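You operate a simulated robot arm through the tools that you are given. There is no shell and no other tool. Be economical: measure what you need, move in short steps, check, and stop when the job is done.

The job below is to be done with a simulated two-armed robot. You get a single attempt, and the scene is never put back.

## Task
On the table below the hopper, fold the striped cloth in half, so that its two long edges meet.

The check looks at the end state, three seconds after you hand in, the way a careful person would. Anything else that was tipped, shoved, dropped, spilled or broken makes it a failure. Flat cloth is picked up by pressing the open fingertips on it (5 to 10 N) and closing them slowly along it; thin cloth reads only 2 to 8 mm in the jaws.

## Robot
Two 7-joint arms with two-finger parallel grippers on one trunk, on a base that drives. Base frame: it is fixed to the floor where the robot stands at the start and does not move with it; the origin is under the middle of the robot, x ahead of it, y to its left, z up; the surface under the hand at the start is at about z = 0.85. Readings come in m, degrees, newtons and seconds.
The left shoulder is at the start at [0.078, 0.156, 1.116], the right one opposite. With the tool pointing down near the work surface each hand reaches from about 0.42 to 0.9 m from the robot's upright axis, wherever it stands, measured 20 degrees to its own side. Places, roughly: table below the hopper [0.6, -0.1, 0.8]. Payload 3.43 kg a hand.
The tool frame of a hand sits at the grasp point between the pads (the TCP): z along the fingers, y along the line on which they close. The tips reach 0.034 m beyond it. The gripper opens to 0.128 m. The fingers are 0.024 m wide and 0.012 m thick; the gripper's body (0.048 by 0.13 m) begins 0.096 m behind the TCP.
Orientation is told as [roll, pitch, yaw] about the base's x, y, z axes, in that order, counted from this pose: with the fingers straight down and closing along the base's y, the tool's x points along the base's -x, its y along +y and its z along -z.

## Interface
- The arms move only by the tool arm_command. It takes "left_plan", "right_plan" or both (then of equal length, played together; a hand with none holds still); each is a list of rows, each a list of 6 numbers: the shift along the tool's x, y, z in m, then the turn, a rotation vector about the tool's x, y, z in degrees. In form: [[x, y, z, wx, wy, wz], ...]. A call has 1 to 8 rows; each row shifts and turns the commanded pose from where the row before left it, along the tool's axes as they then stand. "left_gripper" and "right_gripper" are, for a hand that has rows, the closure in counts, from 0 (fully open) to 255 (shut), set as the call begins (left out, the last holds). Rows are played at 5 a second. More than 0.05 m and 8.6 degrees between two rows, or a gripper value outside its range, and nothing of the call is played. Where a pose cannot be reached the arm comes as near as it can. A force on the tool above 40 N (or 10 N above the force at the start of the call, whichever is more), or a blocked arm, ends the call early, and 0.2 s more pass. Each finger travels about 0.153 m/s and halts on what it meets, pressing with about 33 N; the grip force reading is that of the motor and also rises with nothing between the fingers. The clock runs only during rows and for 0.2 s after the last one: add rows that do not move to give the fingers time. The reply holds the time, the measured pose of the TCP, the force on the tool along the base axes, the opening and the grip force, in the units named above and with some noise, with the torque about the TCP (base axes, N m) and any sound that the robot's microphone picked up.
- Cameras (640 x 400 px; columns grow to the right, rows downward): "scene" is now at [0.1495, -0.0172, 1.3247]; the picture's right is [-0.15, -0.99, 0.02], its down [-0.76, 0.11, -0.64] and it looks along [0.63, -0.11, -0.77] (base axes); focal length 227 px, centre (320, 200). "left" rides on the left gripper at [0.076, 0.011, -0.16] in its tool frame; the picture's right is [-0.15, 0.99, 0.00], its down [-0.88, -0.13, -0.46] and it looks along [-0.45, -0.07, 0.89] (tool axes); focal length 234 px, centre (320, 200). "right" rides on the right gripper at [0.076, -0.011, -0.16] in its tool frame; the picture's right is [0.15, 0.99, 0.00], its down [-0.88, 0.13, -0.46] and it looks along [-0.45, 0.07, 0.89] (tool axes); focal length 234 px, centre (320, 200). There is no depth. A picture from a camera that has moved, and an enlarged one, comes with that camera's place and axes in the base frame and with its lens.
- snapshot(camera): a new picture of that camera. No time passes.
- raise_lower(by): slides the trunk up (or, below 0, down) by that many m; the arms and the scene camera ride with it, the base frame stays. It gives what a move gives, with no picture.
- roll_base(legs): drives the robot by 1 to 6 legs, each [ahead, left, turn to the left] in m, m and degrees, along the robot's own axes; the way and the turn of a leg run together, so that a leg with both is an arc; at most 1.5 m and 180 degrees a leg. The arms and the cameras ride along, it lands a little off, and it stops where it bumps. It gives what a move gives.
- turn_head(pan, tilt): turns the head with the scene camera to pan (to the left, within 86 degrees either way) and tilt (down, from -29 to 69), counted from straight ahead of the robot. It gives what a move gives.
- enlarge(camera, box): a new picture of the part [left, top, right, bottom] of that camera's present view, enlarged. No time passes.
- hand_in(): hands the job in; it is judged then, once.

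Go step by step. Nothing tells you exact positions but the pictures and the camera data: compare them with the known pose of the tool, close in by small moves and look again before you grip or let go. The budget is 120 turns and 100 pictures, counting those below and the enlarged ones. Unless the task says otherwise, let go and move clear before handing in, and close with one line.

The tools are called as name(argument=value, ...) on one line, values as JSON. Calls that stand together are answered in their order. arm_command: Moves the arms, as the interface text tells. Its arguments: {"type":"object","properties":{"left_plan":{"type":"array"},"left_gripper":{"type":"number"},"right_plan":{"type":"array"},"right_gripper":{"type":"number"}},"required":[]} The other tools are called the same way: raise_lower (by) slides the trunk up or down; roll_base (legs) drives the base; turn_head (pan, tilt) turns the head that bears the scene camera; snapshot (camera) takes a picture; enlarge (camera, box) takes an enlarged picture of a part of a camera's view; hand_in () hands the job in.

At the start:

```text
time: 0.0
left_ee_pos: [0.6925, 0.2439, 1.0246]
left_tcp_rot: [-0.7, 0.9, 4.8]
left_contact_force: [-2.6, -0.5, -0.7]
left_torque: [-0.08, -0.26, 0.03]
left_finger_gap: 0.1279
left_finger_force: 0.0
right_ee_pos: [0.5402, -0.3159, 1.0953]
right_tcp_rot: [-1.2, 0.9, 4.9]
right_contact_force: [0.5, 0.3, 0.8]
right_torque: [-0.06, 0.01, -0.05]
right_finger_gap: 0.128
right_finger_force: 0.0
trunk travel left (down, up): [-0.6, 0.34]
robot x, y, heading: [0.0037, -0.0288, 4.9]
head pan, tilt: [-13.6, 49.3]
```

scene: 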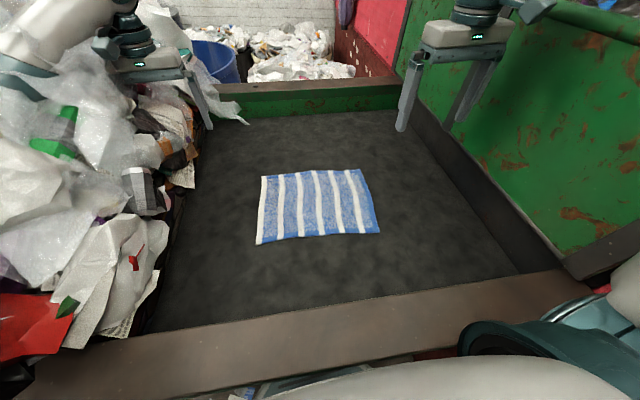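
right: 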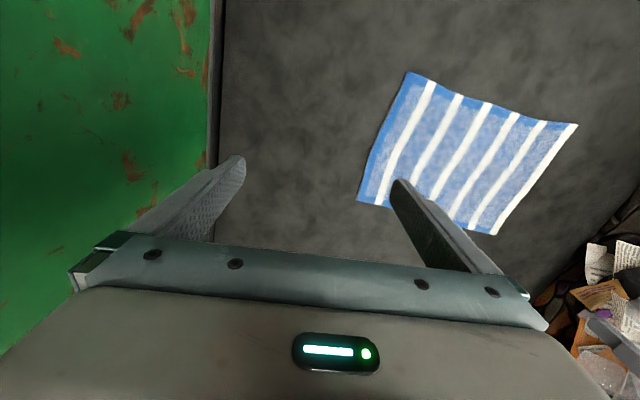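
left: 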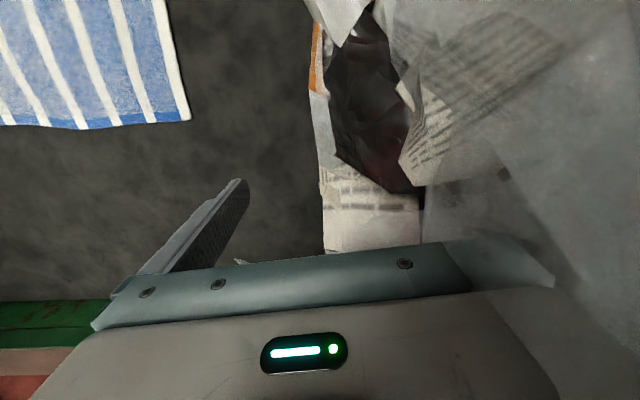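

The cloth lies flat at z≈0.85. Its near long edge runs from about (0.42,-0.21) to (0.427,0.09), and the far edge from about (0.645,-0.23) to (0.65,0.07). I'll fold near over far, so first I bring the left hand up and away from the trash, then back the base a little for reach.

arm_command(left_plan=[[0, 0, -0.04, 0, 0, 0], [0, -0.04, -0.03, 0, 0, 0], [0, -0.04, 0, 0, 0, 0], [0, -0.04, 0, 0, 0, 0], [0, 0, 0, 0, 0, 0]], right_plan=[[0, 0, 0, 0, 0, 0], [0, 0.03, 0, 0, 0, 0], [0, 0.03, 0, 0, 0, 0], [0, 0.03, 0, 0, 0, 0], [0, 0, 0, 0, 0, 0]])

roll_base(legs=[[-0.1, 0, -7]])

snapshot(camera="scene")

```text
time: 1.2
left_ee_pos: [0.6908, 0.11, 1.1082]
left_tcp_rot: [0.0, -0.1, 4.8]
left_contact_force: [0.7, 0.5, -0.2]
left_torque: [0.0, -0.02, -0.03]
left_finger_gap: 0.1282
left_finger_force: 0.1
right_ee_pos: [0.5181, -0.2414, 1.0982]
right_tcp_rot: [-0.3, -0.1, 5.0]
right_contact_force: [-0.1, -0.6, 0.6]
right_torque: [-0.01, -0.03, -0.01]
right_finger_gap: 0.1281
right_finger_force: 0.0
trunk travel left (down, up): [-0.6, 0.34]
robot x, y, heading: [0.0076, -0.031, 4.9]
head pan, tilt: [-13.6, 49.3]
```

```text
time: 2.5
left_ee_pos: [0.616, 0.1258, 1.109]
left_tcp_rot: [-0.2, -0.1, 8.7]
left_contact_force: [0.0, 0.7, 0.0]
left_torque: [-0.04, 0.04, -0.03]
left_finger_gap: 0.1281
left_finger_force: 0.0
right_ee_pos: [0.4623, -0.2365, 1.0942]
right_tcp_rot: [-1.6, 0.8, 8.9]
right_contact_force: [-0.1, 0.2, 0.5]
right_torque: [0.0, -0.03, -0.01]
right_finger_gap: 0.128
right_finger_force: 0.1
trunk travel left (down, up): [-0.6, 0.34]
robot x, y, heading: [-0.0629, -0.0655, 8.5]
head pan, tilt: [-13.6, 49.3]
stopped in leg 1: the robot was blocked; the commanded pose is now the measured one
```

```text
96 pictures are left
camera scene: at [0.0918, -0.0522, 1.3256], right [-0.09, -1.0, 0.01], down [-0.77, 0.06, -0.64], along [0.63, -0.07, -0.77], focal length 227 px, centre (320, 200)
```

scene: 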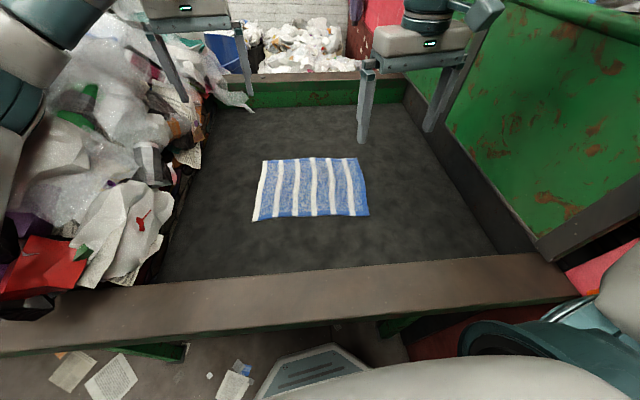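

The base stopped after 7 cm because something blocked it. That gives enough reach, so I'll stay here and look at the sides to see what it touched.

turn_head(pan=-86, tilt=45)

snapshot(camera="scene")

turn_head(pan=80, tilt=45)

snapshot(camera="scene")

turn_head(pan=-8, tilt=52)

snapshot(camera="scene")

```text
time: 3.9
left_ee_pos: [0.599, 0.1361, 1.1088]
left_tcp_rot: [-0.6, -0.3, 10.6]
left_contact_force: [-0.6, 0.0, 0.7]
left_torque: [-0.01, -0.01, -0.01]
left_finger_gap: 0.1282
left_finger_force: 0.1
right_ee_pos: [0.4598, -0.2301, 1.0987]
right_tcp_rot: [-1.8, 0.3, 10.9]
right_contact_force: [0.3, -0.3, 0.6]
right_torque: [-0.01, -0.01, 0.04]
right_finger_gap: 0.128
right_finger_force: 0.1
trunk travel left (down, up): [-0.6, 0.34]
robot x, y, heading: [-0.0581, -0.0813, 10.2]
head pan, tilt: [-85.9, 45.0]
```

```text
95 pictures are left
camera scene: at [0.0202, -0.1333, 1.3332], right [-0.97, -0.25, 0.01], down [-0.18, 0.67, -0.71], along [0.17, -0.69, -0.7], focal length 227 px, centre (320, 200)
```

scene: 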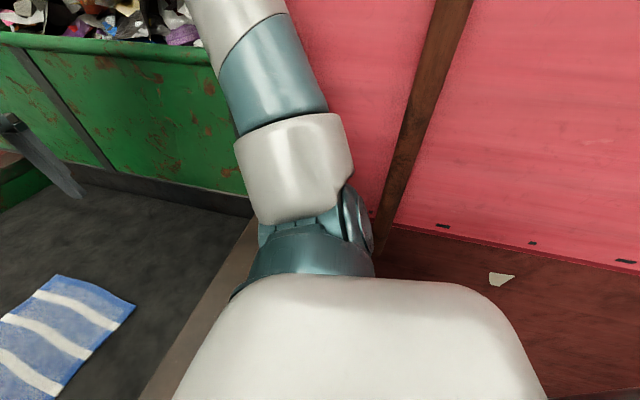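

```text
time: 6.4
left_ee_pos: [0.5987, 0.1362, 1.1098]
left_tcp_rot: [-0.4, -0.4, 10.6]
left_contact_force: [0.4, 0.6, 0.1]
left_torque: [0.0, 0.0, -0.02]
left_finger_gap: 0.1281
left_finger_force: 0.1
right_ee_pos: [0.4592, -0.2292, 1.0989]
right_tcp_rot: [-1.9, 0.2, 10.9]
right_contact_force: [0.0, -0.3, 0.0]
right_torque: [0.04, 0.01, -0.01]
right_finger_gap: 0.1282
right_finger_force: 0.1
trunk travel left (down, up): [-0.6, 0.34]
robot x, y, heading: [-0.0586, -0.0823, 10.5]
head pan, tilt: [80.0, 45.0]
```

```text
94 pictures are left
camera scene: at [-0.0009, 0.0263, 1.3309], right [1.0, 0.01, -0.01], down [0.0, -0.72, -0.7], along [-0.01, 0.7, -0.72], focal length 227 px, centre (320, 200)
```

scene: 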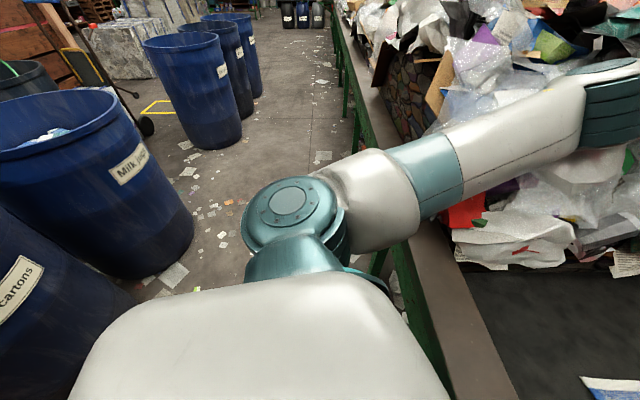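

```text
time: 8.1
left_ee_pos: [0.5983, 0.1354, 1.1082]
left_tcp_rot: [-0.5, -0.4, 10.6]
left_contact_force: [0.0, 0.6, 0.1]
left_torque: [0.0, 0.03, 0.0]
left_finger_gap: 0.128
left_finger_force: 0.1
right_ee_pos: [0.459, -0.2294, 1.0992]
right_tcp_rot: [-1.9, 0.1, 10.8]
right_contact_force: [0.4, -0.7, -0.1]
right_torque: [0.0, -0.01, 0.04]
right_finger_gap: 0.1279
right_finger_force: 0.1
trunk travel left (down, up): [-0.6, 0.34]
robot x, y, heading: [-0.0572, -0.0776, 10.5]
head pan, tilt: [-8.0, 52.0]
```

```text
93 pictures are left
camera scene: at [0.0746, -0.0518, 1.3216], right [0.04, -1.0, 0.01], down [-0.79, -0.04, -0.61], along [0.61, 0.02, -0.79], focal length 227 px, centre (320, 200)
```

scene: 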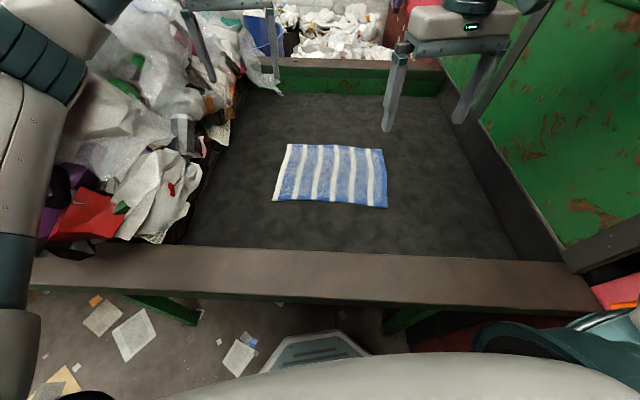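

The right elbow is close to the red wall and was probably what touched; nothing looks shoved. I'll ease the base left and square it up a bit.

roll_base(legs=[[0.015, 0.04, 0], [0, 0, -6]])

snapshot(camera="scene")

```text
time: 8.7
left_ee_pos: [0.5947, 0.1384, 1.1135]
left_tcp_rot: [-0.3, -0.8, 11.1]
left_contact_force: [0.0, 0.3, -0.5]
left_torque: [-0.06, 0.01, -0.01]
left_finger_gap: 0.1283
left_finger_force: 0.0
right_ee_pos: [0.4575, -0.2271, 1.0989]
right_tcp_rot: [-2.0, 0.1, 11.4]
right_contact_force: [0.4, -0.3, -0.1]
right_torque: [0.01, -0.04, 0.04]
right_finger_gap: 0.128
right_finger_force: 0.2
trunk travel left (down, up): [-0.6, 0.34]
robot x, y, heading: [-0.0583, -0.0787, 10.7]
head pan, tilt: [-8.0, 52.0]
stopped in leg 1: the robot was blocked; the commanded pose is now the measured one
```

```text
92 pictures are left
camera scene: at [0.0704, -0.0548, 1.322], right [0.05, -1.0, 0.01], down [-0.79, -0.04, -0.61], along [0.61, 0.02, -0.79], focal length 227 px, centre (320, 200)
```

scene: 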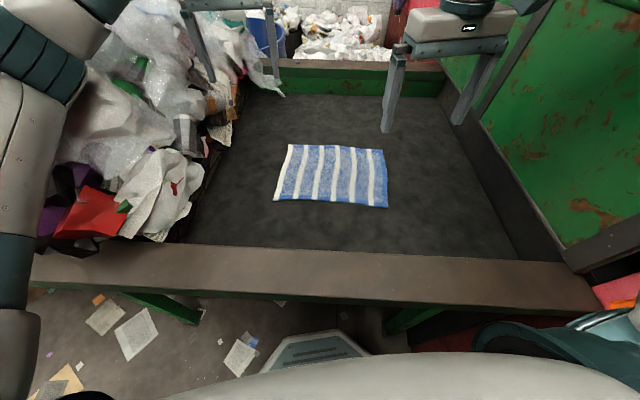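

The base is still blocked, likely by the right elbow on the wall. I'll shift the right hand forward and inward to free it before moving again.

arm_command(right_plan=[[-0.03, 0.02, 0, 0, 0, 0], [-0.03, 0.02, 0, 0, 0, 0], [-0.03, 0.02, 0, 0, 0, 0], [0, 0, 0, 0, 0, 0]])

roll_base(legs=[[0.02, 0.0, 0]])

turn_head(pan=-86, tilt=20)

snapshot(camera="scene")

```text
time: 9.7
left_ee_pos: [0.5794, 0.1384, 1.1229]
left_tcp_rot: [-0.5, -1.5, 10.9]
left_contact_force: [-0.4, 0.0, -0.5]
left_torque: [-0.01, -0.01, 0.04]
left_finger_gap: 0.128
left_finger_force: 0.1
right_ee_pos: [0.5165, -0.1521, 1.1082]
right_tcp_rot: [-2.3, -0.8, 11.2]
right_contact_force: [-0.6, -0.8, -0.5]
right_torque: [-0.02, 0.01, 0.02]
right_finger_gap: 0.1278
right_finger_force: 0.0
trunk travel left (down, up): [-0.6, 0.34]
robot x, y, heading: [-0.0573, -0.0785, 10.3]
head pan, tilt: [-8.0, 52.0]
```

```text
time: 10.5
left_ee_pos: [0.6098, 0.1443, 1.1125]
left_tcp_rot: [-0.5, -0.8, 11.0]
left_contact_force: [0.7, -0.1, 0.2]
left_torque: [-0.01, -0.02, 0.03]
left_finger_gap: 0.1282
left_finger_force: 0.0
right_ee_pos: [0.548, -0.146, 1.1004]
right_tcp_rot: [-2.0, -0.3, 11.3]
right_contact_force: [-0.3, 0.3, 0.7]
right_torque: [-0.01, -0.03, -0.02]
right_finger_gap: 0.128
right_finger_force: 0.0
trunk travel left (down, up): [-0.6, 0.34]
robot x, y, heading: [-0.037, -0.0721, 11.1]
head pan, tilt: [-8.0, 52.0]
```

```text
time: 12.0
left_ee_pos: [0.6114, 0.1441, 1.1155]
left_tcp_rot: [-0.5, -0.9, 11.0]
left_contact_force: [0.4, 0.1, 0.0]
left_torque: [0.02, 0.0, -0.02]
left_finger_gap: 0.1282
left_finger_force: 0.2
right_ee_pos: [0.546, -0.1467, 1.1015]
right_tcp_rot: [-2.0, -0.2, 11.4]
right_contact_force: [-0.1, 0.0, 0.2]
right_torque: [0.02, 0.03, 0.02]
right_finger_gap: 0.1279
right_finger_force: 0.0
trunk travel left (down, up): [-0.6, 0.34]
robot x, y, heading: [-0.0369, -0.074, 10.5]
head pan, tilt: [-85.9, 20.0]
```

```text
91 pictures are left
camera scene: at [0.0344, -0.1411, 1.3721], right [-0.97, -0.26, 0.0], down [-0.09, 0.32, -0.94], along [0.24, -0.91, -0.33], focal length 227 px, centre (320, 200)
```

scene: 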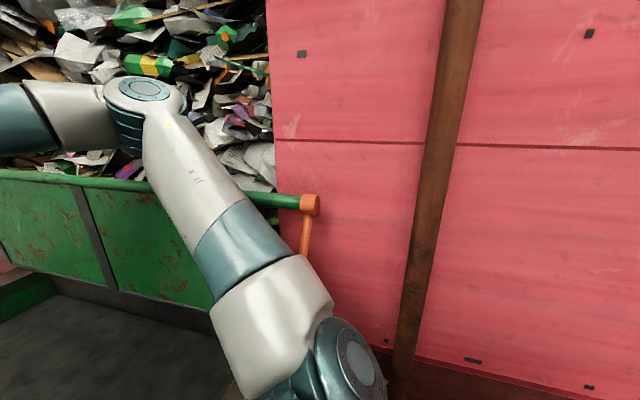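

Free again. There's an orange handle on the wall near the right upper arm that I must keep clear of, so I'll move the base left without turning.

roll_base(legs=[[0.0, 0.06, 0]])

snapshot(camera="scene")

turn_head(pan=-10, tilt=52)

snapshot(camera="scene")

```text
time: 13.0
left_ee_pos: [0.5998, 0.1872, 1.118]
left_tcp_rot: [0.3, -1.1, 10.9]
left_contact_force: [0.0, -0.5, -0.1]
left_torque: [0.02, 0.02, 0.0]
left_finger_gap: 0.1279
left_finger_force: 0.1
right_ee_pos: [0.5374, -0.1039, 1.1003]
right_tcp_rot: [-1.2, -0.3, 11.3]
right_contact_force: [-0.4, 0.0, 0.6]
right_torque: [0.02, 0.01, -0.01]
right_finger_gap: 0.1284
right_finger_force: 0.1
trunk travel left (down, up): [-0.6, 0.34]
robot x, y, heading: [-0.0488, -0.0165, 10.7]
head pan, tilt: [-85.9, 20.0]
```

```text
90 pictures are left
camera scene: at [0.0229, -0.1007, 1.371], right [-0.97, -0.26, 0.0], down [-0.09, 0.33, -0.94], along [0.24, -0.91, -0.34], focal length 227 px, centre (320, 200)
```

scene: 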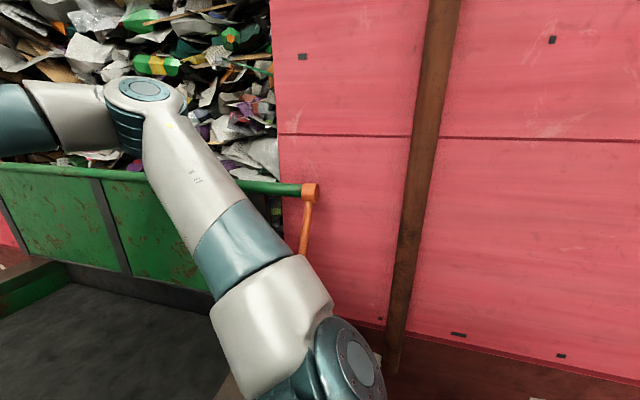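

```text
time: 14.4
left_ee_pos: [0.5995, 0.1887, 1.1175]
left_tcp_rot: [0.1, -1.1, 10.9]
left_contact_force: [-0.1, -0.2, 0.4]
left_torque: [-0.02, -0.01, -0.02]
left_finger_gap: 0.1279
left_finger_force: 0.1
right_ee_pos: [0.5356, -0.1028, 1.1007]
right_tcp_rot: [-1.4, -0.3, 11.3]
right_contact_force: [0.2, 0.2, 0.5]
right_torque: [0.0, 0.02, -0.01]
right_finger_gap: 0.1279
right_finger_force: 0.1
trunk travel left (down, up): [-0.6, 0.34]
robot x, y, heading: [-0.0477, -0.0181, 10.8]
head pan, tilt: [-10.0, 52.0]
```

```text
89 pictures are left
camera scene: at [0.0741, -0.0071, 1.323], right [0.01, -1.0, 0.0], down [-0.79, -0.01, -0.62], along [0.62, 0.01, -0.79], focal length 227 px, centre (320, 200)
```

scene: 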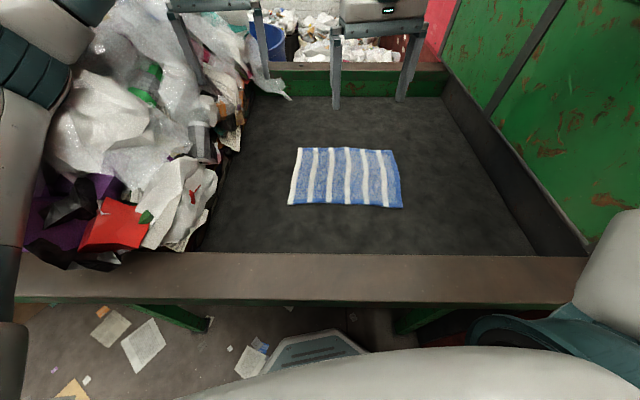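

The base is free and the cloth hasn't moved. I'll bring both hands over the two near corners, still high.

arm_command(left_plan=[[0.0383, -0.0191, 0, 0, 0, 0], [0.0383, -0.0191, 0, 0, 0, 0], [0.0383, -0.0191, 0, 0, 0, 0], [0.0383, -0.0191, 0, 0, 0, 0], [0.0383, -0.0191, 0, 0, 0, 0], [0, 0, 0, 0, 0, 0]], right_plan=[[0.0237, -0.0111, 0, 0, 0, 0], [0.0237, -0.0111, 0, 0, 0, 0], [0.0237, -0.0111, 0, 0, 0, 0], [0.0237, -0.0111, 0, 0, 0, 0], [0.0237, -0.0111, 0, 0, 0, 0], [0, 0, 0, 0, 0, 0]])

arm_command(left_plan=[[0, 0, 0, 0, 0, -8], [0, 0, 0, 0, 0, -8], [0, 0, 0, 0, 0, -8], [0, 0, 0, 0, 0, -8], [0, 0, 0, 0, 0, -8], [0, 0, 0, 0, 0, 0]], right_plan=[[0, 0, 0, 0, 0, 8], [0, 0, 0, 0, 0, 8], [0, 0, 0, 0, 0, 8], [0, 0, 0, 0, 0, 8], [0, 0, 0, 0, 0, 8], [0, 0, 0, 0, 0, 0]])

snapshot(camera="scene")

```text
time: 15.8
left_ee_pos: [0.4287, 0.0592, 1.1117]
left_tcp_rot: [0.1, -1.0, 11.0]
left_contact_force: [-0.1, 0.3, 0.1]
left_torque: [-0.01, 0.03, 0.01]
left_finger_gap: 0.1281
left_finger_force: 0.1
right_ee_pos: [0.4321, -0.1762, 1.0999]
right_tcp_rot: [-1.5, -0.2, 11.3]
right_contact_force: [0.8, 0.0, -0.2]
right_torque: [-0.03, 0.07, 0.0]
right_finger_gap: 0.1277
right_finger_force: 0.1
trunk travel left (down, up): [-0.6, 0.34]
robot x, y, heading: [-0.0509, -0.0185, 10.8]
head pan, tilt: [-10.0, 52.0]
```

```text
time: 17.2
left_ee_pos: [0.4289, 0.0586, 1.1141]
left_tcp_rot: [-0.6, -0.8, 51.1]
left_contact_force: [0.6, 0.5, 0.7]
left_torque: [0.03, -0.01, 0.01]
left_finger_gap: 0.1279
left_finger_force: 0.0
right_ee_pos: [0.4317, -0.1787, 1.101]
right_tcp_rot: [-0.9, -1.1, -28.8]
right_contact_force: [0.0, 0.1, 0.6]
right_torque: [-0.02, -0.03, 0.0]
right_finger_gap: 0.1281
right_finger_force: 0.0
trunk travel left (down, up): [-0.6, 0.34]
robot x, y, heading: [-0.0507, -0.0175, 10.8]
head pan, tilt: [-10.0, 52.0]
```

```text
88 pictures are left
camera scene: at [0.0739, -0.0068, 1.323], right [0.01, -1.0, 0.0], down [-0.79, -0.01, -0.62], along [0.62, 0.01, -0.79], focal length 227 px, centre (320, 200)
```

scene: 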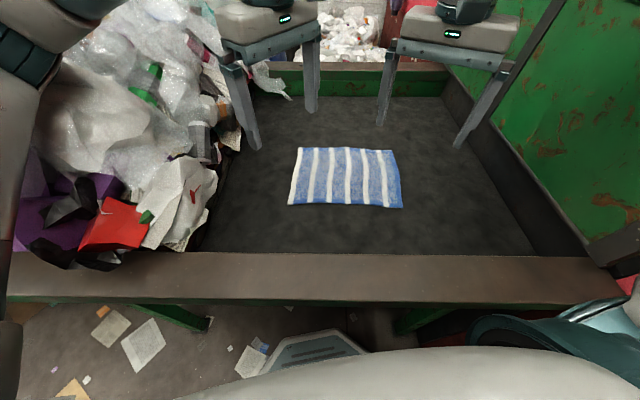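

Rotation works fine so far; I'll continue until both hands close along the cloth's short axis.

arm_command(left_plan=[[0, 0, 0, 0, 0, -4.5], [0, 0, 0, 0, 0, -4.5], [0, 0, 0, 0, 0, -4.5], [0, 0, 0, 0, 0, -4.5], [0, 0, 0, 0, 0, -4.5], [0, 0, 0, 0, 0, -4.5], [0, 0, 0, 0, 0, -4.5], [0, 0, 0, 0, 0, -4.5]], right_plan=[[0, 0, 0, 0, 0, 8], [0, 0, 0, 0, 0, 8], [0, 0, 0, 0, 0, 8], [0, 0, 0, 0, 0, 8], [0, 0, 0, 0, 0, 8], [0, 0, 0, 0, 0, 8], [0, 0, 0, 0, 0, 8], [0, 0, 0, 0, 0, 8]])

snapshot(camera="scene")

snapshot(camera="left")

snapshot(camera="right")

```text
time: 19.1
left_ee_pos: [0.4298, 0.0576, 1.1148]
left_tcp_rot: [-1.0, -0.5, 87.0]
left_contact_force: [0.5, -0.1, 0.0]
left_torque: [-0.01, -0.03, -0.01]
left_finger_gap: 0.128
left_finger_force: 0.1
right_ee_pos: [0.431, -0.1789, 1.101]
right_tcp_rot: [0.7, -1.3, -93.0]
right_contact_force: [-0.4, -0.1, -1.3]
right_torque: [0.0, -0.01, 0.01]
right_finger_gap: 0.1278
right_finger_force: 0.1
trunk travel left (down, up): [-0.6, 0.34]
robot x, y, heading: [-0.0476, -0.0162, 10.7]
head pan, tilt: [-10.0, 52.0]
```

```text
87 pictures are left
camera scene: at [0.0739, -0.0069, 1.323], right [0.01, -1.0, 0.0], down [-0.79, -0.01, -0.62], along [0.62, 0.01, -0.79], focal length 227 px, centre (320, 200)
```

scene: 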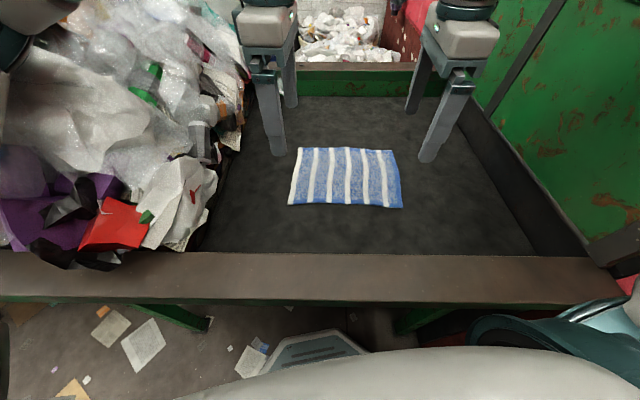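

```text
86 pictures are left
camera left: at [0.4106, -0.0168, 1.2727], right [-0.98, 0.2, -0.02], down [0.17, 0.87, 0.46], along [0.11, 0.45, -0.89], focal length 234 px, centre (320, 200)
```

left: 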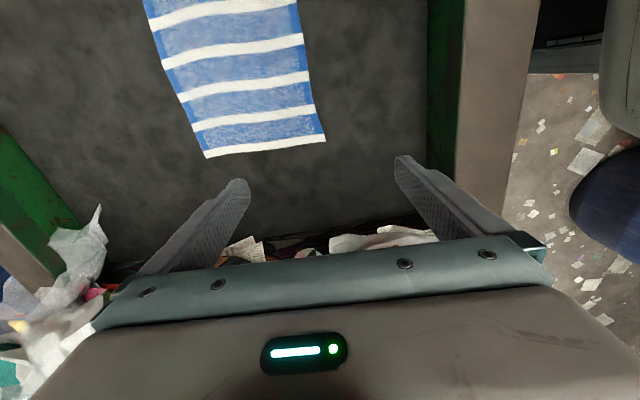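

```text
85 pictures are left
camera right: at [0.423, -0.0993, 1.2567], right [1.0, 0.1, 0.01], down [0.08, -0.88, 0.48], along [0.05, -0.47, -0.88], focal length 234 px, centre (320, 200)
```

right: 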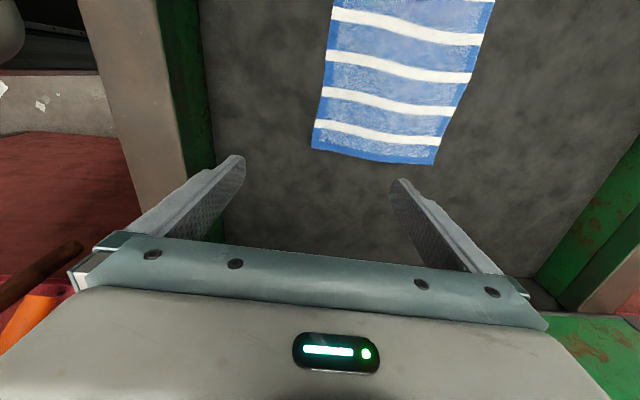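

All cameras agree: the near corners are at (0.430,0.082) and (0.424,-0.214), the far ones at (0.655,0.071) and (0.646,-0.224), z≈0.85. I'll partly close the grippers and descend to a hover just above the cloth.

arm_command(left_plan=[[-0.0015, -0.0036, 0.034, 0, 0, 0], [-0.0015, -0.0036, 0.034, 0, 0, 0], [-0.0015, -0.0036, 0.034, 0, 0, 0], [-0.0015, -0.0036, 0.034, 0, 0, 0], [-0.0015, -0.0036, 0.034, 0, 0, 0], [-0.0015, -0.0036, 0.034, 0, 0, 0], [0, 0, 0, 0, 0, 0]], right_plan=[[-0.0029, 0.0028, 0.0318, 0, 0, 0], [-0.0029, 0.0028, 0.0318, 0, 0, 0], [-0.0029, 0.0028, 0.0318, 0, 0, 0], [-0.0029, 0.0028, 0.0318, 0, 0, 0], [-0.0029, 0.0028, 0.0318, 0, 0, 0], [-0.0029, 0.0028, 0.0318, 0, 0, 0], [0, 0, 0, 0, 0, 0]], left_gripper=167, right_gripper=167)

snapshot(camera="scene")

snapshot(camera="left")

snapshot(camera="right")

```text
time: 20.6
left_ee_pos: [0.4542, 0.0682, 0.9122]
left_tcp_rot: [-1.1, -0.4, 86.9]
left_contact_force: [0.3, -0.2, 0.7]
left_torque: [0.02, -0.04, -0.02]
left_finger_gap: 0.0443
left_finger_force: 0.1
right_ee_pos: [0.4499, -0.2029, 0.9118]
right_tcp_rot: [0.7, -1.3, -92.8]
right_contact_force: [-0.3, -0.9, 0.0]
right_torque: [-0.04, -0.03, -0.01]
right_finger_gap: 0.0444
right_finger_force: 0.0
trunk travel left (down, up): [-0.6, 0.34]
robot x, y, heading: [-0.0481, -0.018, 10.9]
head pan, tilt: [-10.0, 52.0]
```

```text
84 pictures are left
camera scene: at [0.0726, -0.0069, 1.3232], right [0.01, -1.0, 0.0], down [-0.79, -0.01, -0.62], along [0.62, 0.01, -0.79], focal length 227 px, centre (320, 200)
```

scene: 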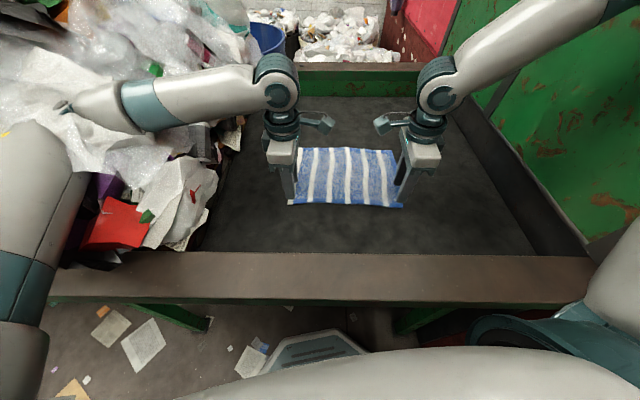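

```text
83 pictures are left
camera left: at [0.4367, -0.006, 1.0713], right [-0.98, 0.2, -0.02], down [0.17, 0.87, 0.46], along [0.11, 0.45, -0.89], focal length 234 px, centre (320, 200)
```

left: 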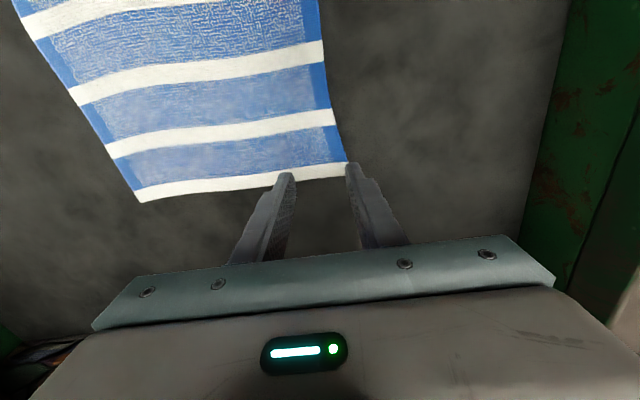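

```text
82 pictures are left
camera right: at [0.4413, -0.1224, 1.0673], right [1.0, 0.1, 0.01], down [0.08, -0.88, 0.48], along [0.05, -0.47, -0.88], focal length 234 px, centre (320, 200)
```

right: 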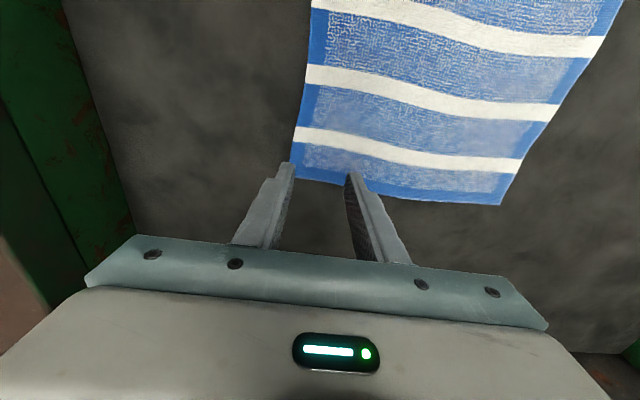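

The fingers line up with the corners. I'll nudge them a few mm inward and descend gently towards contact.

arm_command(left_plan=[[0.004, -0.004, 0.006, 0, 0, 0], [0, 0, 0.006, 0, 0, 0], [0, 0, 0.006, 0, 0, 0], [0, 0, 0.004, 0, 0, 0], [0, 0, 0.0, 0, 0, 0]], right_plan=[[0.006, 0.004, 0.006, 0, 0, 0], [0, 0, 0.006, 0, 0, 0], [0, 0, 0.006, 0, 0, 0], [0, 0, 0.004, 0, 0, 0], [0, 0, 0.0, 0, 0, 0]])

```text
time: 21.9
left_ee_pos: [0.4588, 0.0638, 0.8892]
left_tcp_rot: [-1.0, -0.5, 86.9]
left_contact_force: [0.3, -0.3, 0.7]
left_torque: [-0.06, -0.03, 0.03]
left_finger_gap: 0.0442
left_finger_force: 0.1
right_ee_pos: [0.4533, -0.1965, 0.8887]
right_tcp_rot: [0.7, -1.3, -92.8]
right_contact_force: [0.2, -1.8, 1.9]
right_torque: [-0.03, -0.02, 0.03]
right_finger_gap: 0.0443
right_finger_force: 0.1
trunk travel left (down, up): [-0.6, 0.34]
robot x, y, heading: [-0.0501, -0.015, 10.5]
head pan, tilt: [-10.0, 52.0]
```

arm_command(left_plan=[[0, 0, 0.002, 0, 0, 0], [0, 0, 0.002, 0, 0, 0], [0, 0, 0.0, 0, 0, 0]], right_plan=[[0, 0, 0.001, 0, 0, 0], [0, 0, 0.001, 0, 0, 0], [0, 0, 0.0, 0, 0, 0]])

```text
time: 22.6
left_ee_pos: [0.4592, 0.0647, 0.887]
left_tcp_rot: [-1.1, -0.3, 86.9]
left_contact_force: [-3.9, -3.0, 12.6]
left_torque: [-0.14, 0.31, 0.11]
left_finger_gap: 0.0442
left_finger_force: 0.0
right_ee_pos: [0.4521, -0.1969, 0.887]
right_tcp_rot: [0.8, -1.2, -92.7]
right_contact_force: [5.4, 2.0, 7.4]
right_torque: [0.07, -0.13, -0.04]
right_finger_gap: 0.0435
right_finger_force: 0.0
trunk travel left (down, up): [-0.6, 0.34]
robot x, y, heading: [-0.0456, -0.0188, 10.8]
head pan, tilt: [-10.0, 52.0]
```

Both hands are in contact, left 12.6 N and right 7.4 N. I'll ease the left up slightly and close slowly.

arm_command(left_plan=[[0, 0, -0.001, 0, 0, 0], [0, 0, 0, 0, 0, 0]], right_plan=[[0, 0, 0, 0, 0, 0], [0, 0, 0, 0, 0, 0]], left_gripper=182, right_gripper=182)

arm_command(left_plan=[[0, 0, 0, 0, 0, 0], [0, 0, 0, 0, 0, 0]], right_plan=[[0, 0, 0, 0, 0, 0], [0, 0, 0, 0, 0, 0]], left_gripper=198, right_gripper=198)

snapshot(camera="left")

snapshot(camera="right")

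```text
time: 23.2
left_ee_pos: [0.4593, 0.0647, 0.8872]
left_tcp_rot: [-1.2, -0.5, 87.1]
left_contact_force: [0.6, -3.4, 6.1]
left_torque: [-0.05, 0.03, 0.02]
left_finger_gap: 0.0363
left_finger_force: 0.0
right_ee_pos: [0.4524, -0.1965, 0.8876]
right_tcp_rot: [0.7, -1.3, -92.8]
right_contact_force: [-3.5, 0.8, 10.3]
right_torque: [0.05, 0.22, 0.0]
right_finger_gap: 0.0349
right_finger_force: 0.1
trunk travel left (down, up): [-0.6, 0.34]
robot x, y, heading: [-0.0525, -0.0159, 11.0]
head pan, tilt: [-10.0, 52.0]
```

```text
time: 23.9
left_ee_pos: [0.4571, 0.0635, 0.8873]
left_tcp_rot: [-1.1, -0.4, 87.0]
left_contact_force: [0.4, -0.7, 6.4]
left_torque: [-0.04, 0.02, -0.01]
left_finger_gap: 0.027
left_finger_force: 0.0
right_ee_pos: [0.4519, -0.1979, 0.8878]
right_tcp_rot: [0.7, -1.2, -92.6]
right_contact_force: [-2.3, 0.1, 11.3]
right_torque: [0.01, 0.13, -0.02]
right_finger_gap: 0.0269
right_finger_force: 0.1
trunk travel left (down, up): [-0.6, 0.34]
robot x, y, heading: [-0.0488, -0.0158, 10.7]
head pan, tilt: [-10.0, 52.0]
```

```text
81 pictures are left
camera left: at [0.4399, -0.011, 1.0462], right [-0.98, 0.2, -0.02], down [0.17, 0.87, 0.46], along [0.11, 0.45, -0.89], focal length 234 px, centre (320, 200)
```

left: 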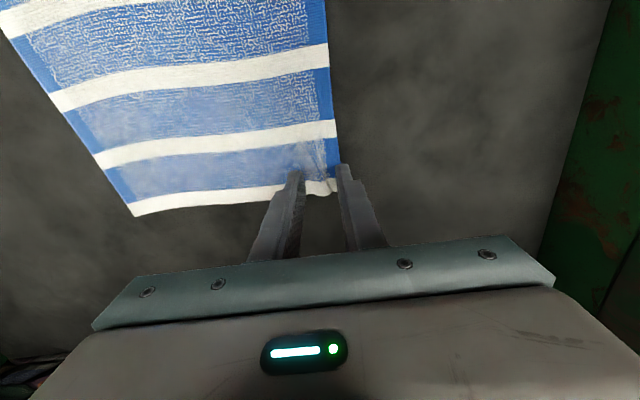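

```text
80 pictures are left
camera right: at [0.4431, -0.1169, 1.0431], right [0.99, 0.1, 0.01], down [0.08, -0.88, 0.48], along [0.05, -0.47, -0.88], focal length 234 px, centre (320, 200)
```

right: 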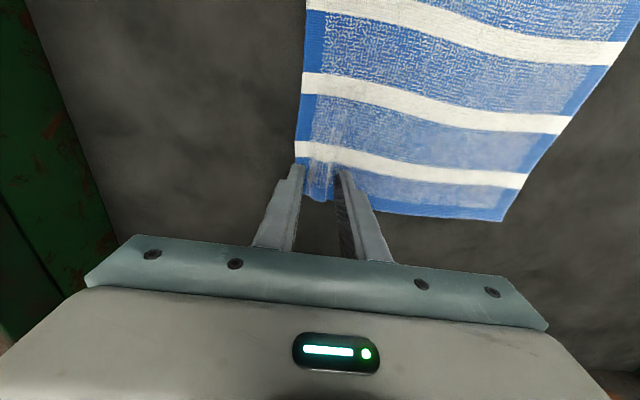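

The cloth is buckling into a ridge between the fingers on both sides, so I keep closing.

arm_command(left_plan=[[0, 0, 0, 0, 0, 0], [0, 0, 0, 0, 0, 0]], right_plan=[[0, 0, -0.0005, 0, 0, 0], [0, 0, 0, 0, 0, 0]], left_gripper=214, right_gripper=214)

arm_command(left_plan=[[0, 0, 0, 0, 0, 0], [0, 0, 0, 0, 0, 0]], right_plan=[[0, 0, 0, 0, 0, 0], [0, 0, 0, 0, 0, 0]], left_gripper=230, right_gripper=230)

arm_command(left_plan=[[0, 0, 0, 0, 0, 0], [0, 0, 0, 0, 0, 0], [0, 0, 0, 0, 0, 0]], right_plan=[[0, 0, 0, 0, 0, 0], [0, 0, 0, 0, 0, 0], [0, 0, 0, 0, 0, 0]], left_gripper=255, right_gripper=255)

snapshot(camera="left")

snapshot(camera="right")

```text
time: 24.4
left_ee_pos: [0.4592, 0.0638, 0.8871]
left_tcp_rot: [-1.1, -0.5, 86.9]
left_contact_force: [-0.9, -0.5, 6.3]
left_torque: [-0.01, -0.01, -0.03]
left_finger_gap: 0.0186
left_finger_force: 0.1
right_ee_pos: [0.4518, -0.1976, 0.888]
right_tcp_rot: [0.7, -1.3, -92.7]
right_contact_force: [-0.8, 1.5, 5.6]
right_torque: [0.08, 0.07, 0.03]
right_finger_gap: 0.0192
right_finger_force: 0.0
trunk travel left (down, up): [-0.6, 0.34]
robot x, y, heading: [-0.0456, -0.0168, 10.6]
head pan, tilt: [-10.0, 52.0]
```

```text
time: 25.1
left_ee_pos: [0.4603, 0.063, 0.8873]
left_tcp_rot: [-1.2, -0.4, 86.9]
left_contact_force: [0.5, 0.1, 7.7]
left_torque: [-0.03, -0.02, -0.03]
left_finger_gap: 0.0115
left_finger_force: 0.0
right_ee_pos: [0.4521, -0.1964, 0.8878]
right_tcp_rot: [0.8, -1.3, -92.7]
right_contact_force: [-0.1, 0.3, 4.4]
right_torque: [-0.03, 0.03, -0.01]
right_finger_gap: 0.0116
right_finger_force: 0.1
trunk travel left (down, up): [-0.6, 0.34]
robot x, y, heading: [-0.0508, -0.0141, 11.1]
head pan, tilt: [-10.0, 52.0]
```

```text
time: 25.9
left_ee_pos: [0.4589, 0.064, 0.8879]
left_tcp_rot: [-1.1, -0.4, 86.9]
left_contact_force: [-3.6, 0.4, 9.6]
left_torque: [0.04, 0.12, 0.01]
left_finger_gap: 0.0065
left_finger_force: 32.6
right_ee_pos: [0.4522, -0.1966, 0.8869]
right_tcp_rot: [0.7, -1.3, -92.7]
right_contact_force: [-0.1, 0.6, 4.1]
right_torque: [0.01, -0.02, 0.02]
right_finger_gap: 0.0051
right_finger_force: 32.9
trunk travel left (down, up): [-0.6, 0.34]
robot x, y, heading: [-0.0471, -0.0143, 11.0]
head pan, tilt: [-10.0, 52.0]
```

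```text
79 pictures are left
camera left: at [0.44, -0.0112, 1.0463], right [-0.98, 0.2, -0.02], down [0.17, 0.87, 0.46], along [0.11, 0.45, -0.89], focal length 234 px, centre (320, 200)
```

left: 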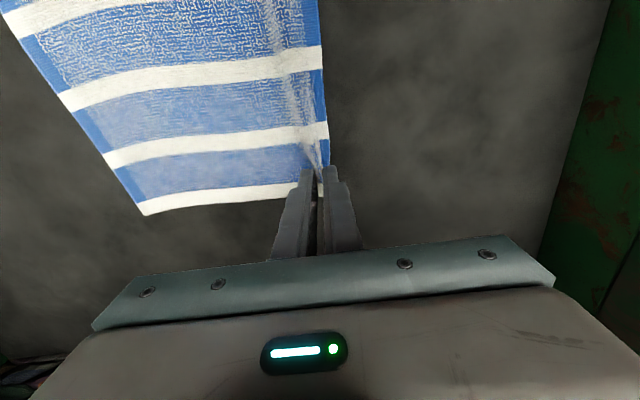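

```text
78 pictures are left
camera right: at [0.4433, -0.117, 1.0438], right [0.99, 0.1, 0.01], down [0.08, -0.88, 0.48], along [0.05, -0.47, -0.88], focal length 234 px, centre (320, 200)
```

right: 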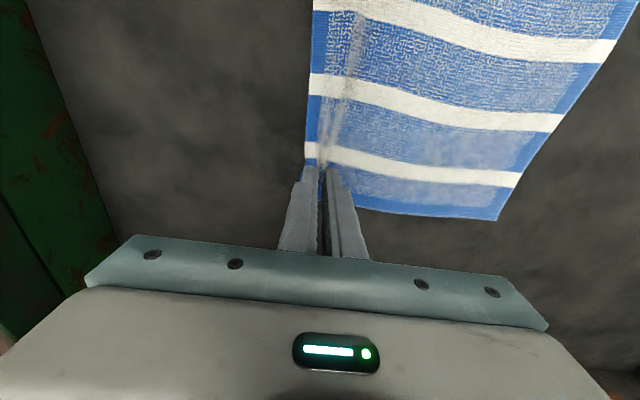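

Both corners are held, but as a two-layer ridge with the edge tucked under the near finger, which would leave a hem turned back after the fold. I'll reopen in place to spread it flat and regrasp with the near finger just outside the edge, so that only the edge itself stands up in the jaws.

arm_command(left_plan=[[0, 0, 0, 0, 0, 0], [0, 0, 0, 0, 0, 0]], right_plan=[[0, 0, 0, 0, 0, 0], [0, 0, 0, 0, 0, 0]], left_gripper=225, right_gripper=225)

arm_command(left_plan=[[0, 0, 0, 0, 0, 0], [0, 0, 0, 0, 0, 0]], right_plan=[[0, 0, 0, 0, 0, 0], [0, 0, 0, 0, 0, 0]], left_gripper=195, right_gripper=195)

arm_command(left_plan=[[0, 0, 0, 0, 0, 0], [0, 0, 0, 0, 0, 0], [0, 0, -0.02, 0, 0, 0], [0, 0, -0.02, 0, 0, 0], [0, 0, 0, 0, 0, 0]], right_plan=[[0, 0, 0, 0, 0, 0], [0, 0, 0, 0, 0, 0], [0, 0, -0.02, 0, 0, 0], [0, 0, -0.02, 0, 0, 0], [0, 0, 0, 0, 0, 0]], left_gripper=165, right_gripper=165)

snapshot(camera="left")

snapshot(camera="right")

enlarge(camera="scene", box=[240, 120, 440, 245])

```text
time: 26.4
left_ee_pos: [0.4588, 0.0653, 0.8871]
left_tcp_rot: [-1.2, -0.3, 87.0]
left_contact_force: [1.0, -1.0, 8.0]
left_torque: [-0.03, -0.04, 0.0]
left_finger_gap: 0.0134
left_finger_force: 0.0
right_ee_pos: [0.4527, -0.1973, 0.8879]
right_tcp_rot: [0.6, -1.2, -92.7]
right_contact_force: [-1.9, 1.1, 4.9]
right_torque: [0.04, 0.06, -0.03]
right_finger_gap: 0.0145
right_finger_force: 0.2
trunk travel left (down, up): [-0.6, 0.34]
robot x, y, heading: [-0.0522, -0.0128, 10.6]
head pan, tilt: [-10.0, 52.0]
```

```text
time: 27.1
left_ee_pos: [0.4586, 0.0639, 0.888]
left_tcp_rot: [-1.0, -0.4, 87.0]
left_contact_force: [0.9, 0.0, 6.2]
left_torque: [-0.01, 0.01, 0.01]
left_finger_gap: 0.0278
left_finger_force: 0.1
right_ee_pos: [0.4526, -0.1972, 0.8875]
right_tcp_rot: [0.6, -1.3, -92.7]
right_contact_force: [1.6, -0.4, 5.1]
right_torque: [-0.02, -0.01, 0.03]
right_finger_gap: 0.0281
right_finger_force: 0.1
trunk travel left (down, up): [-0.6, 0.34]
robot x, y, heading: [-0.048, -0.0212, 10.7]
head pan, tilt: [-10.0, 52.0]
```

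```text
time: 28.2
left_ee_pos: [0.4599, 0.0623, 0.9265]
left_tcp_rot: [-0.9, -0.4, 87.0]
left_contact_force: [0.1, 0.4, -0.8]
left_torque: [0.02, 0.01, 0.04]
left_finger_gap: 0.045
left_finger_force: 0.0
right_ee_pos: [0.4532, -0.1964, 0.9268]
right_tcp_rot: [0.6, -1.3, -92.7]
right_contact_force: [0.9, -0.3, -0.1]
right_torque: [0.02, 0.05, 0.0]
right_finger_gap: 0.0449
right_finger_force: 0.1
trunk travel left (down, up): [-0.6, 0.34]
robot x, y, heading: [-0.0491, -0.0151, 11.1]
head pan, tilt: [-10.0, 52.0]
```

```text
77 pictures are left
camera left: at [0.4415, -0.0129, 1.085], right [-0.98, 0.2, -0.02], down [0.17, 0.87, 0.46], along [0.11, 0.45, -0.89], focal length 234 px, centre (320, 200)
```

left: 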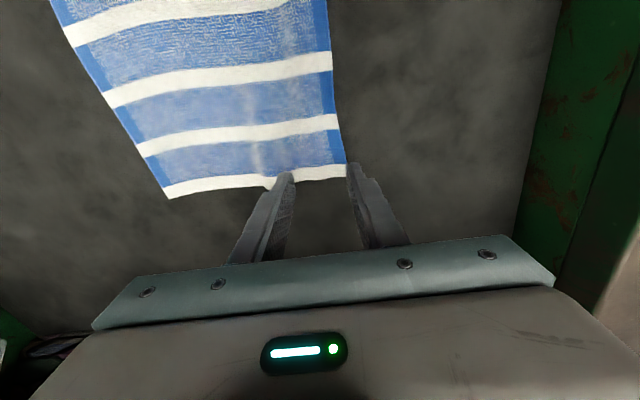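

```text
76 pictures are left
camera right: at [0.4452, -0.1167, 1.0827], right [0.99, 0.1, 0.01], down [0.08, -0.88, 0.48], along [0.05, -0.47, -0.88], focal length 234 px, centre (320, 200)
```

right: 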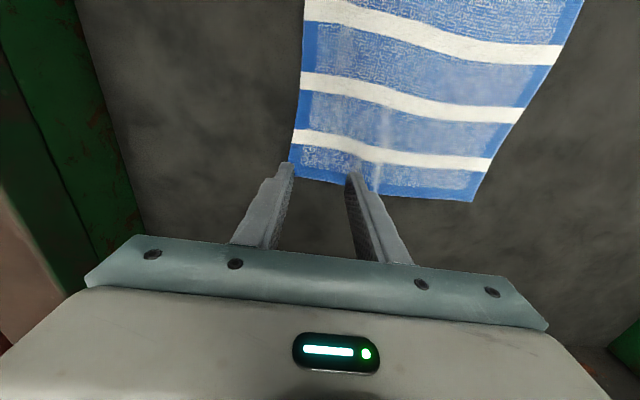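

```text
3.20 times, centred on (340, 182) of scene
camera zoom: at [0.0747, -0.0068, 1.3229], right [0.01, -1.0, 0.0], down [-0.79, -0.01, -0.61], along [0.61, 0.01, -0.79], focal length 727 px, centre (256, 256)
```

zoom: 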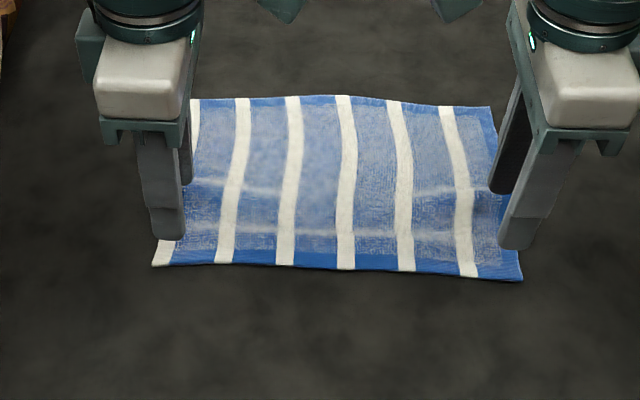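

The cloth relaxed back flat. I'll shift both hands about 28 mm toward the robot so the near fingers sit outside the edge, then come down.

arm_command(left_plan=[[-0.004, 0.027, 0, 0, 0, 0], [0, 0, 0.01, 0, 0, 0], [0, 0, 0.01, 0, 0, 0], [0, 0, 0, 0, 0, 0]], right_plan=[[-0.003, -0.029, 0, 0, 0, 0], [0, 0, 0.01, 0, 0, 0], [0, 0, 0.01, 0, 0, 0], [0, 0, 0, 0, 0, 0]], left_gripper=187, right_gripper=187)

enlarge(camera="left", box=[220, 100, 420, 225])

enlarge(camera="right", box=[220, 100, 420, 225])

enlarge(camera="scene", box=[240, 120, 440, 245])

```text
time: 29.2
left_ee_pos: [0.4312, 0.0687, 0.907]
left_tcp_rot: [-1.0, -0.4, 87.0]
left_contact_force: [0.7, 0.4, 0.1]
left_torque: [-0.06, -0.01, 0.02]
left_finger_gap: 0.0339
left_finger_force: 0.1
right_ee_pos: [0.4259, -0.2001, 0.906]
right_tcp_rot: [0.4, -1.2, -92.6]
right_contact_force: [0.0, 0.3, -0.5]
right_torque: [0.04, -0.02, -0.02]
right_finger_gap: 0.0343
right_finger_force: 0.0
trunk travel left (down, up): [-0.6, 0.34]
robot x, y, heading: [-0.0426, -0.0151, 11.1]
head pan, tilt: [-10.0, 52.0]
```

```text
3.20 times, centred on (320, 162) of left
camera zoom: at [0.4129, -0.0072, 1.0646], right [-0.98, 0.2, -0.02], down [0.17, 0.87, 0.46], along [0.11, 0.45, -0.89], focal length 749 px, centre (320, 320)
```

zoom: 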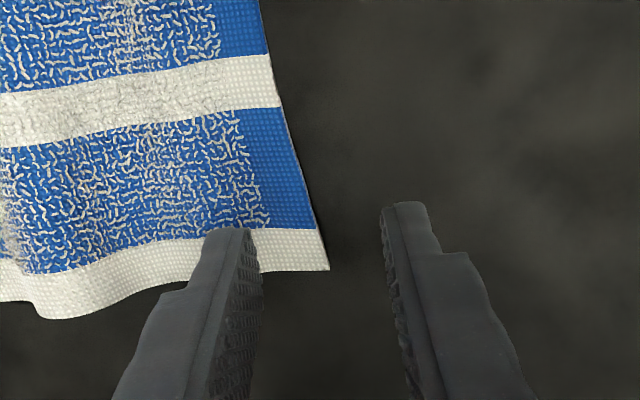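

```text
3.20 times, centred on (320, 162) of right
camera zoom: at [0.4174, -0.1202, 1.0629], right [0.99, 0.1, 0.0], down [0.09, -0.88, 0.47], along [0.05, -0.47, -0.88], focal length 749 px, centre (320, 320)
```

zoom: 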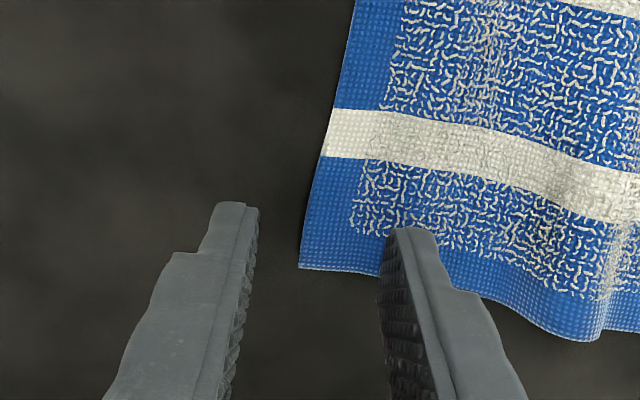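

```text
3.20 times, centred on (340, 182) of scene
camera zoom: at [0.0737, -0.0068, 1.323], right [0.01, -1.0, 0.0], down [-0.79, -0.01, -0.62], along [0.62, 0.01, -0.79], focal length 727 px, centre (256, 256)
```

zoom: 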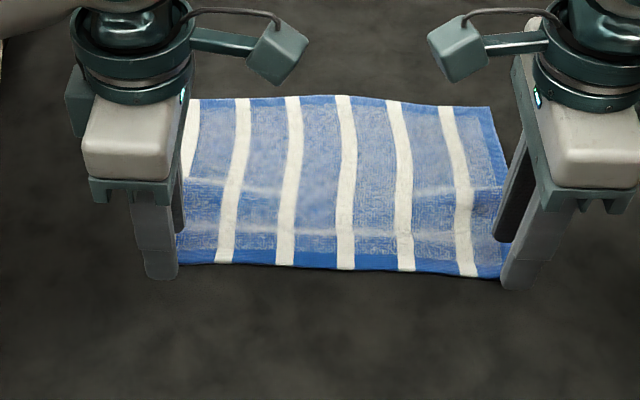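

Left corner is at (0.433,0.084) and right at (0.421,-0.2155), and the near fingers are outside the edge. The left goes 4 mm forward, then both go down to contact.

arm_command(left_plan=[[0, -0.004, 0.006, 0, 0, 0], [0, 0, 0.006, 0, 0, 0], [0, 0, 0.005, 0, 0, 0], [0, 0, 0.002, 0, 0, 0], [0, 0, 0.001, 0, 0, 0], [0, 0, 0, 0, 0, 0]], right_plan=[[0, 0, 0.006, 0, 0, 0], [0, 0, 0.006, 0, 0, 0], [0, 0, 0.005, 0, 0, 0], [0, 0, 0.002, 0, 0, 0], [0, 0, 0.0, 0, 0, 0], [0, 0, 0, 0, 0, 0]])

```text
time: 30.6
left_ee_pos: [0.4365, 0.0692, 0.8871]
left_tcp_rot: [-1.0, -0.4, 86.9]
left_contact_force: [-1.0, -2.5, 5.0]
left_torque: [-0.11, -0.11, -0.04]
left_finger_gap: 0.0337
left_finger_force: 0.0
right_ee_pos: [0.4326, -0.2055, 0.8945]
right_tcp_rot: [0.4, -1.1, -92.7]
right_contact_force: [-0.2, 0.5, -0.1]
right_torque: [0.0, -0.02, -0.01]
right_finger_gap: 0.0345
right_finger_force: 0.1
right hand out of reach, approached as far as the arm can: row 2, 4
trunk travel left (down, up): [-0.6, 0.34]
robot x, y, heading: [-0.0498, -0.0189, 11.0]
head pan, tilt: [-10.0, 52.0]
```

The right hand hits its inner reach limit here. I'll lift both hands, raise the trunk for more arm room, and re-approach.

arm_command(left_plan=[[0, 0, -0.015, 0, 0, 0], [0, 0, -0.015, 0, 0, 0], [0, 0, 0, 0, 0, 0]], right_plan=[[0, 0, -0.015, 0, 0, 0], [0, 0, -0.01, 0, 0, 0], [0, 0, 0, 0, 0, 0]])

raise_lower(by=0.08)

arm_command(left_plan=[[0, 0, 0.02, 0, 0, 0], [0, 0, 0.02, 0, 0, 0], [0, 0, 0.02, 0, 0, 0], [0, 0, 0.02, 0, 0, 0], [0, 0, 0.01, 0, 0, 0], [0, 0, 0, 0, 0, 0]], right_plan=[[0, 0, 0.02, 0, 0, 0], [0, 0, 0.02, 0, 0, 0], [0, 0, 0.02, 0, 0, 0], [0, 0, 0.02, 0, 0, 0], [0, 0, 0.01, 0, 0, 0], [0, 0, 0, 0, 0, 0]])

```text
time: 31.4
left_ee_pos: [0.4361, 0.0694, 0.9169]
left_tcp_rot: [-0.9, -0.4, 87.0]
left_contact_force: [0.3, -0.7, 0.4]
left_torque: [0.0, -0.01, 0.0]
left_finger_gap: 0.0341
left_finger_force: 0.1
right_ee_pos: [0.4304, -0.2031, 0.9193]
right_tcp_rot: [0.6, -1.4, -92.6]
right_contact_force: [-0.1, 0.6, -0.1]
right_torque: [0.01, 0.02, 0.02]
right_finger_gap: 0.0339
right_finger_force: 0.0
trunk travel left (down, up): [-0.6, 0.34]
robot x, y, heading: [-0.0451, -0.0158, 10.7]
head pan, tilt: [-10.0, 52.0]
```

```text
time: 32.6
left_ee_pos: [0.4351, 0.0688, 0.9955]
left_tcp_rot: [-1.0, -0.3, 87.0]
left_contact_force: [-0.3, 0.3, -0.7]
left_torque: [-0.02, -0.02, -0.04]
left_finger_gap: 0.0342
left_finger_force: 0.1
right_ee_pos: [0.4309, -0.204, 0.9994]
right_tcp_rot: [0.6, -1.3, -92.7]
right_contact_force: [0.2, 0.5, -0.9]
right_torque: [0.01, 0.02, -0.03]
right_finger_gap: 0.0341
right_finger_force: 0.0
trunk travel left (down, up): [-0.68, 0.26]
robot x, y, heading: [-0.0513, -0.0173, 11.0]
head pan, tilt: [-10.0, 52.0]
```

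```text
time: 34.0
left_ee_pos: [0.4372, 0.0684, 0.906]
left_tcp_rot: [-1.0, -0.4, 87.0]
left_contact_force: [0.3, 0.4, 0.0]
left_torque: [0.0, -0.02, 0.0]
left_finger_gap: 0.0342
left_finger_force: 0.0
right_ee_pos: [0.4545, -0.2228, 0.9264]
right_tcp_rot: [0.4, -1.1, -92.6]
right_contact_force: [-0.1, -0.5, 0.5]
right_torque: [0.02, 0.0, 0.02]
right_finger_gap: 0.0341
right_finger_force: 0.1
right hand out of reach, approached as far as the arm can: row 2, 3, 4, 5
trunk travel left (down, up): [-0.68, 0.26]
robot x, y, heading: [-0.05, -0.0165, 10.9]
head pan, tilt: [-10.0, 52.0]
```

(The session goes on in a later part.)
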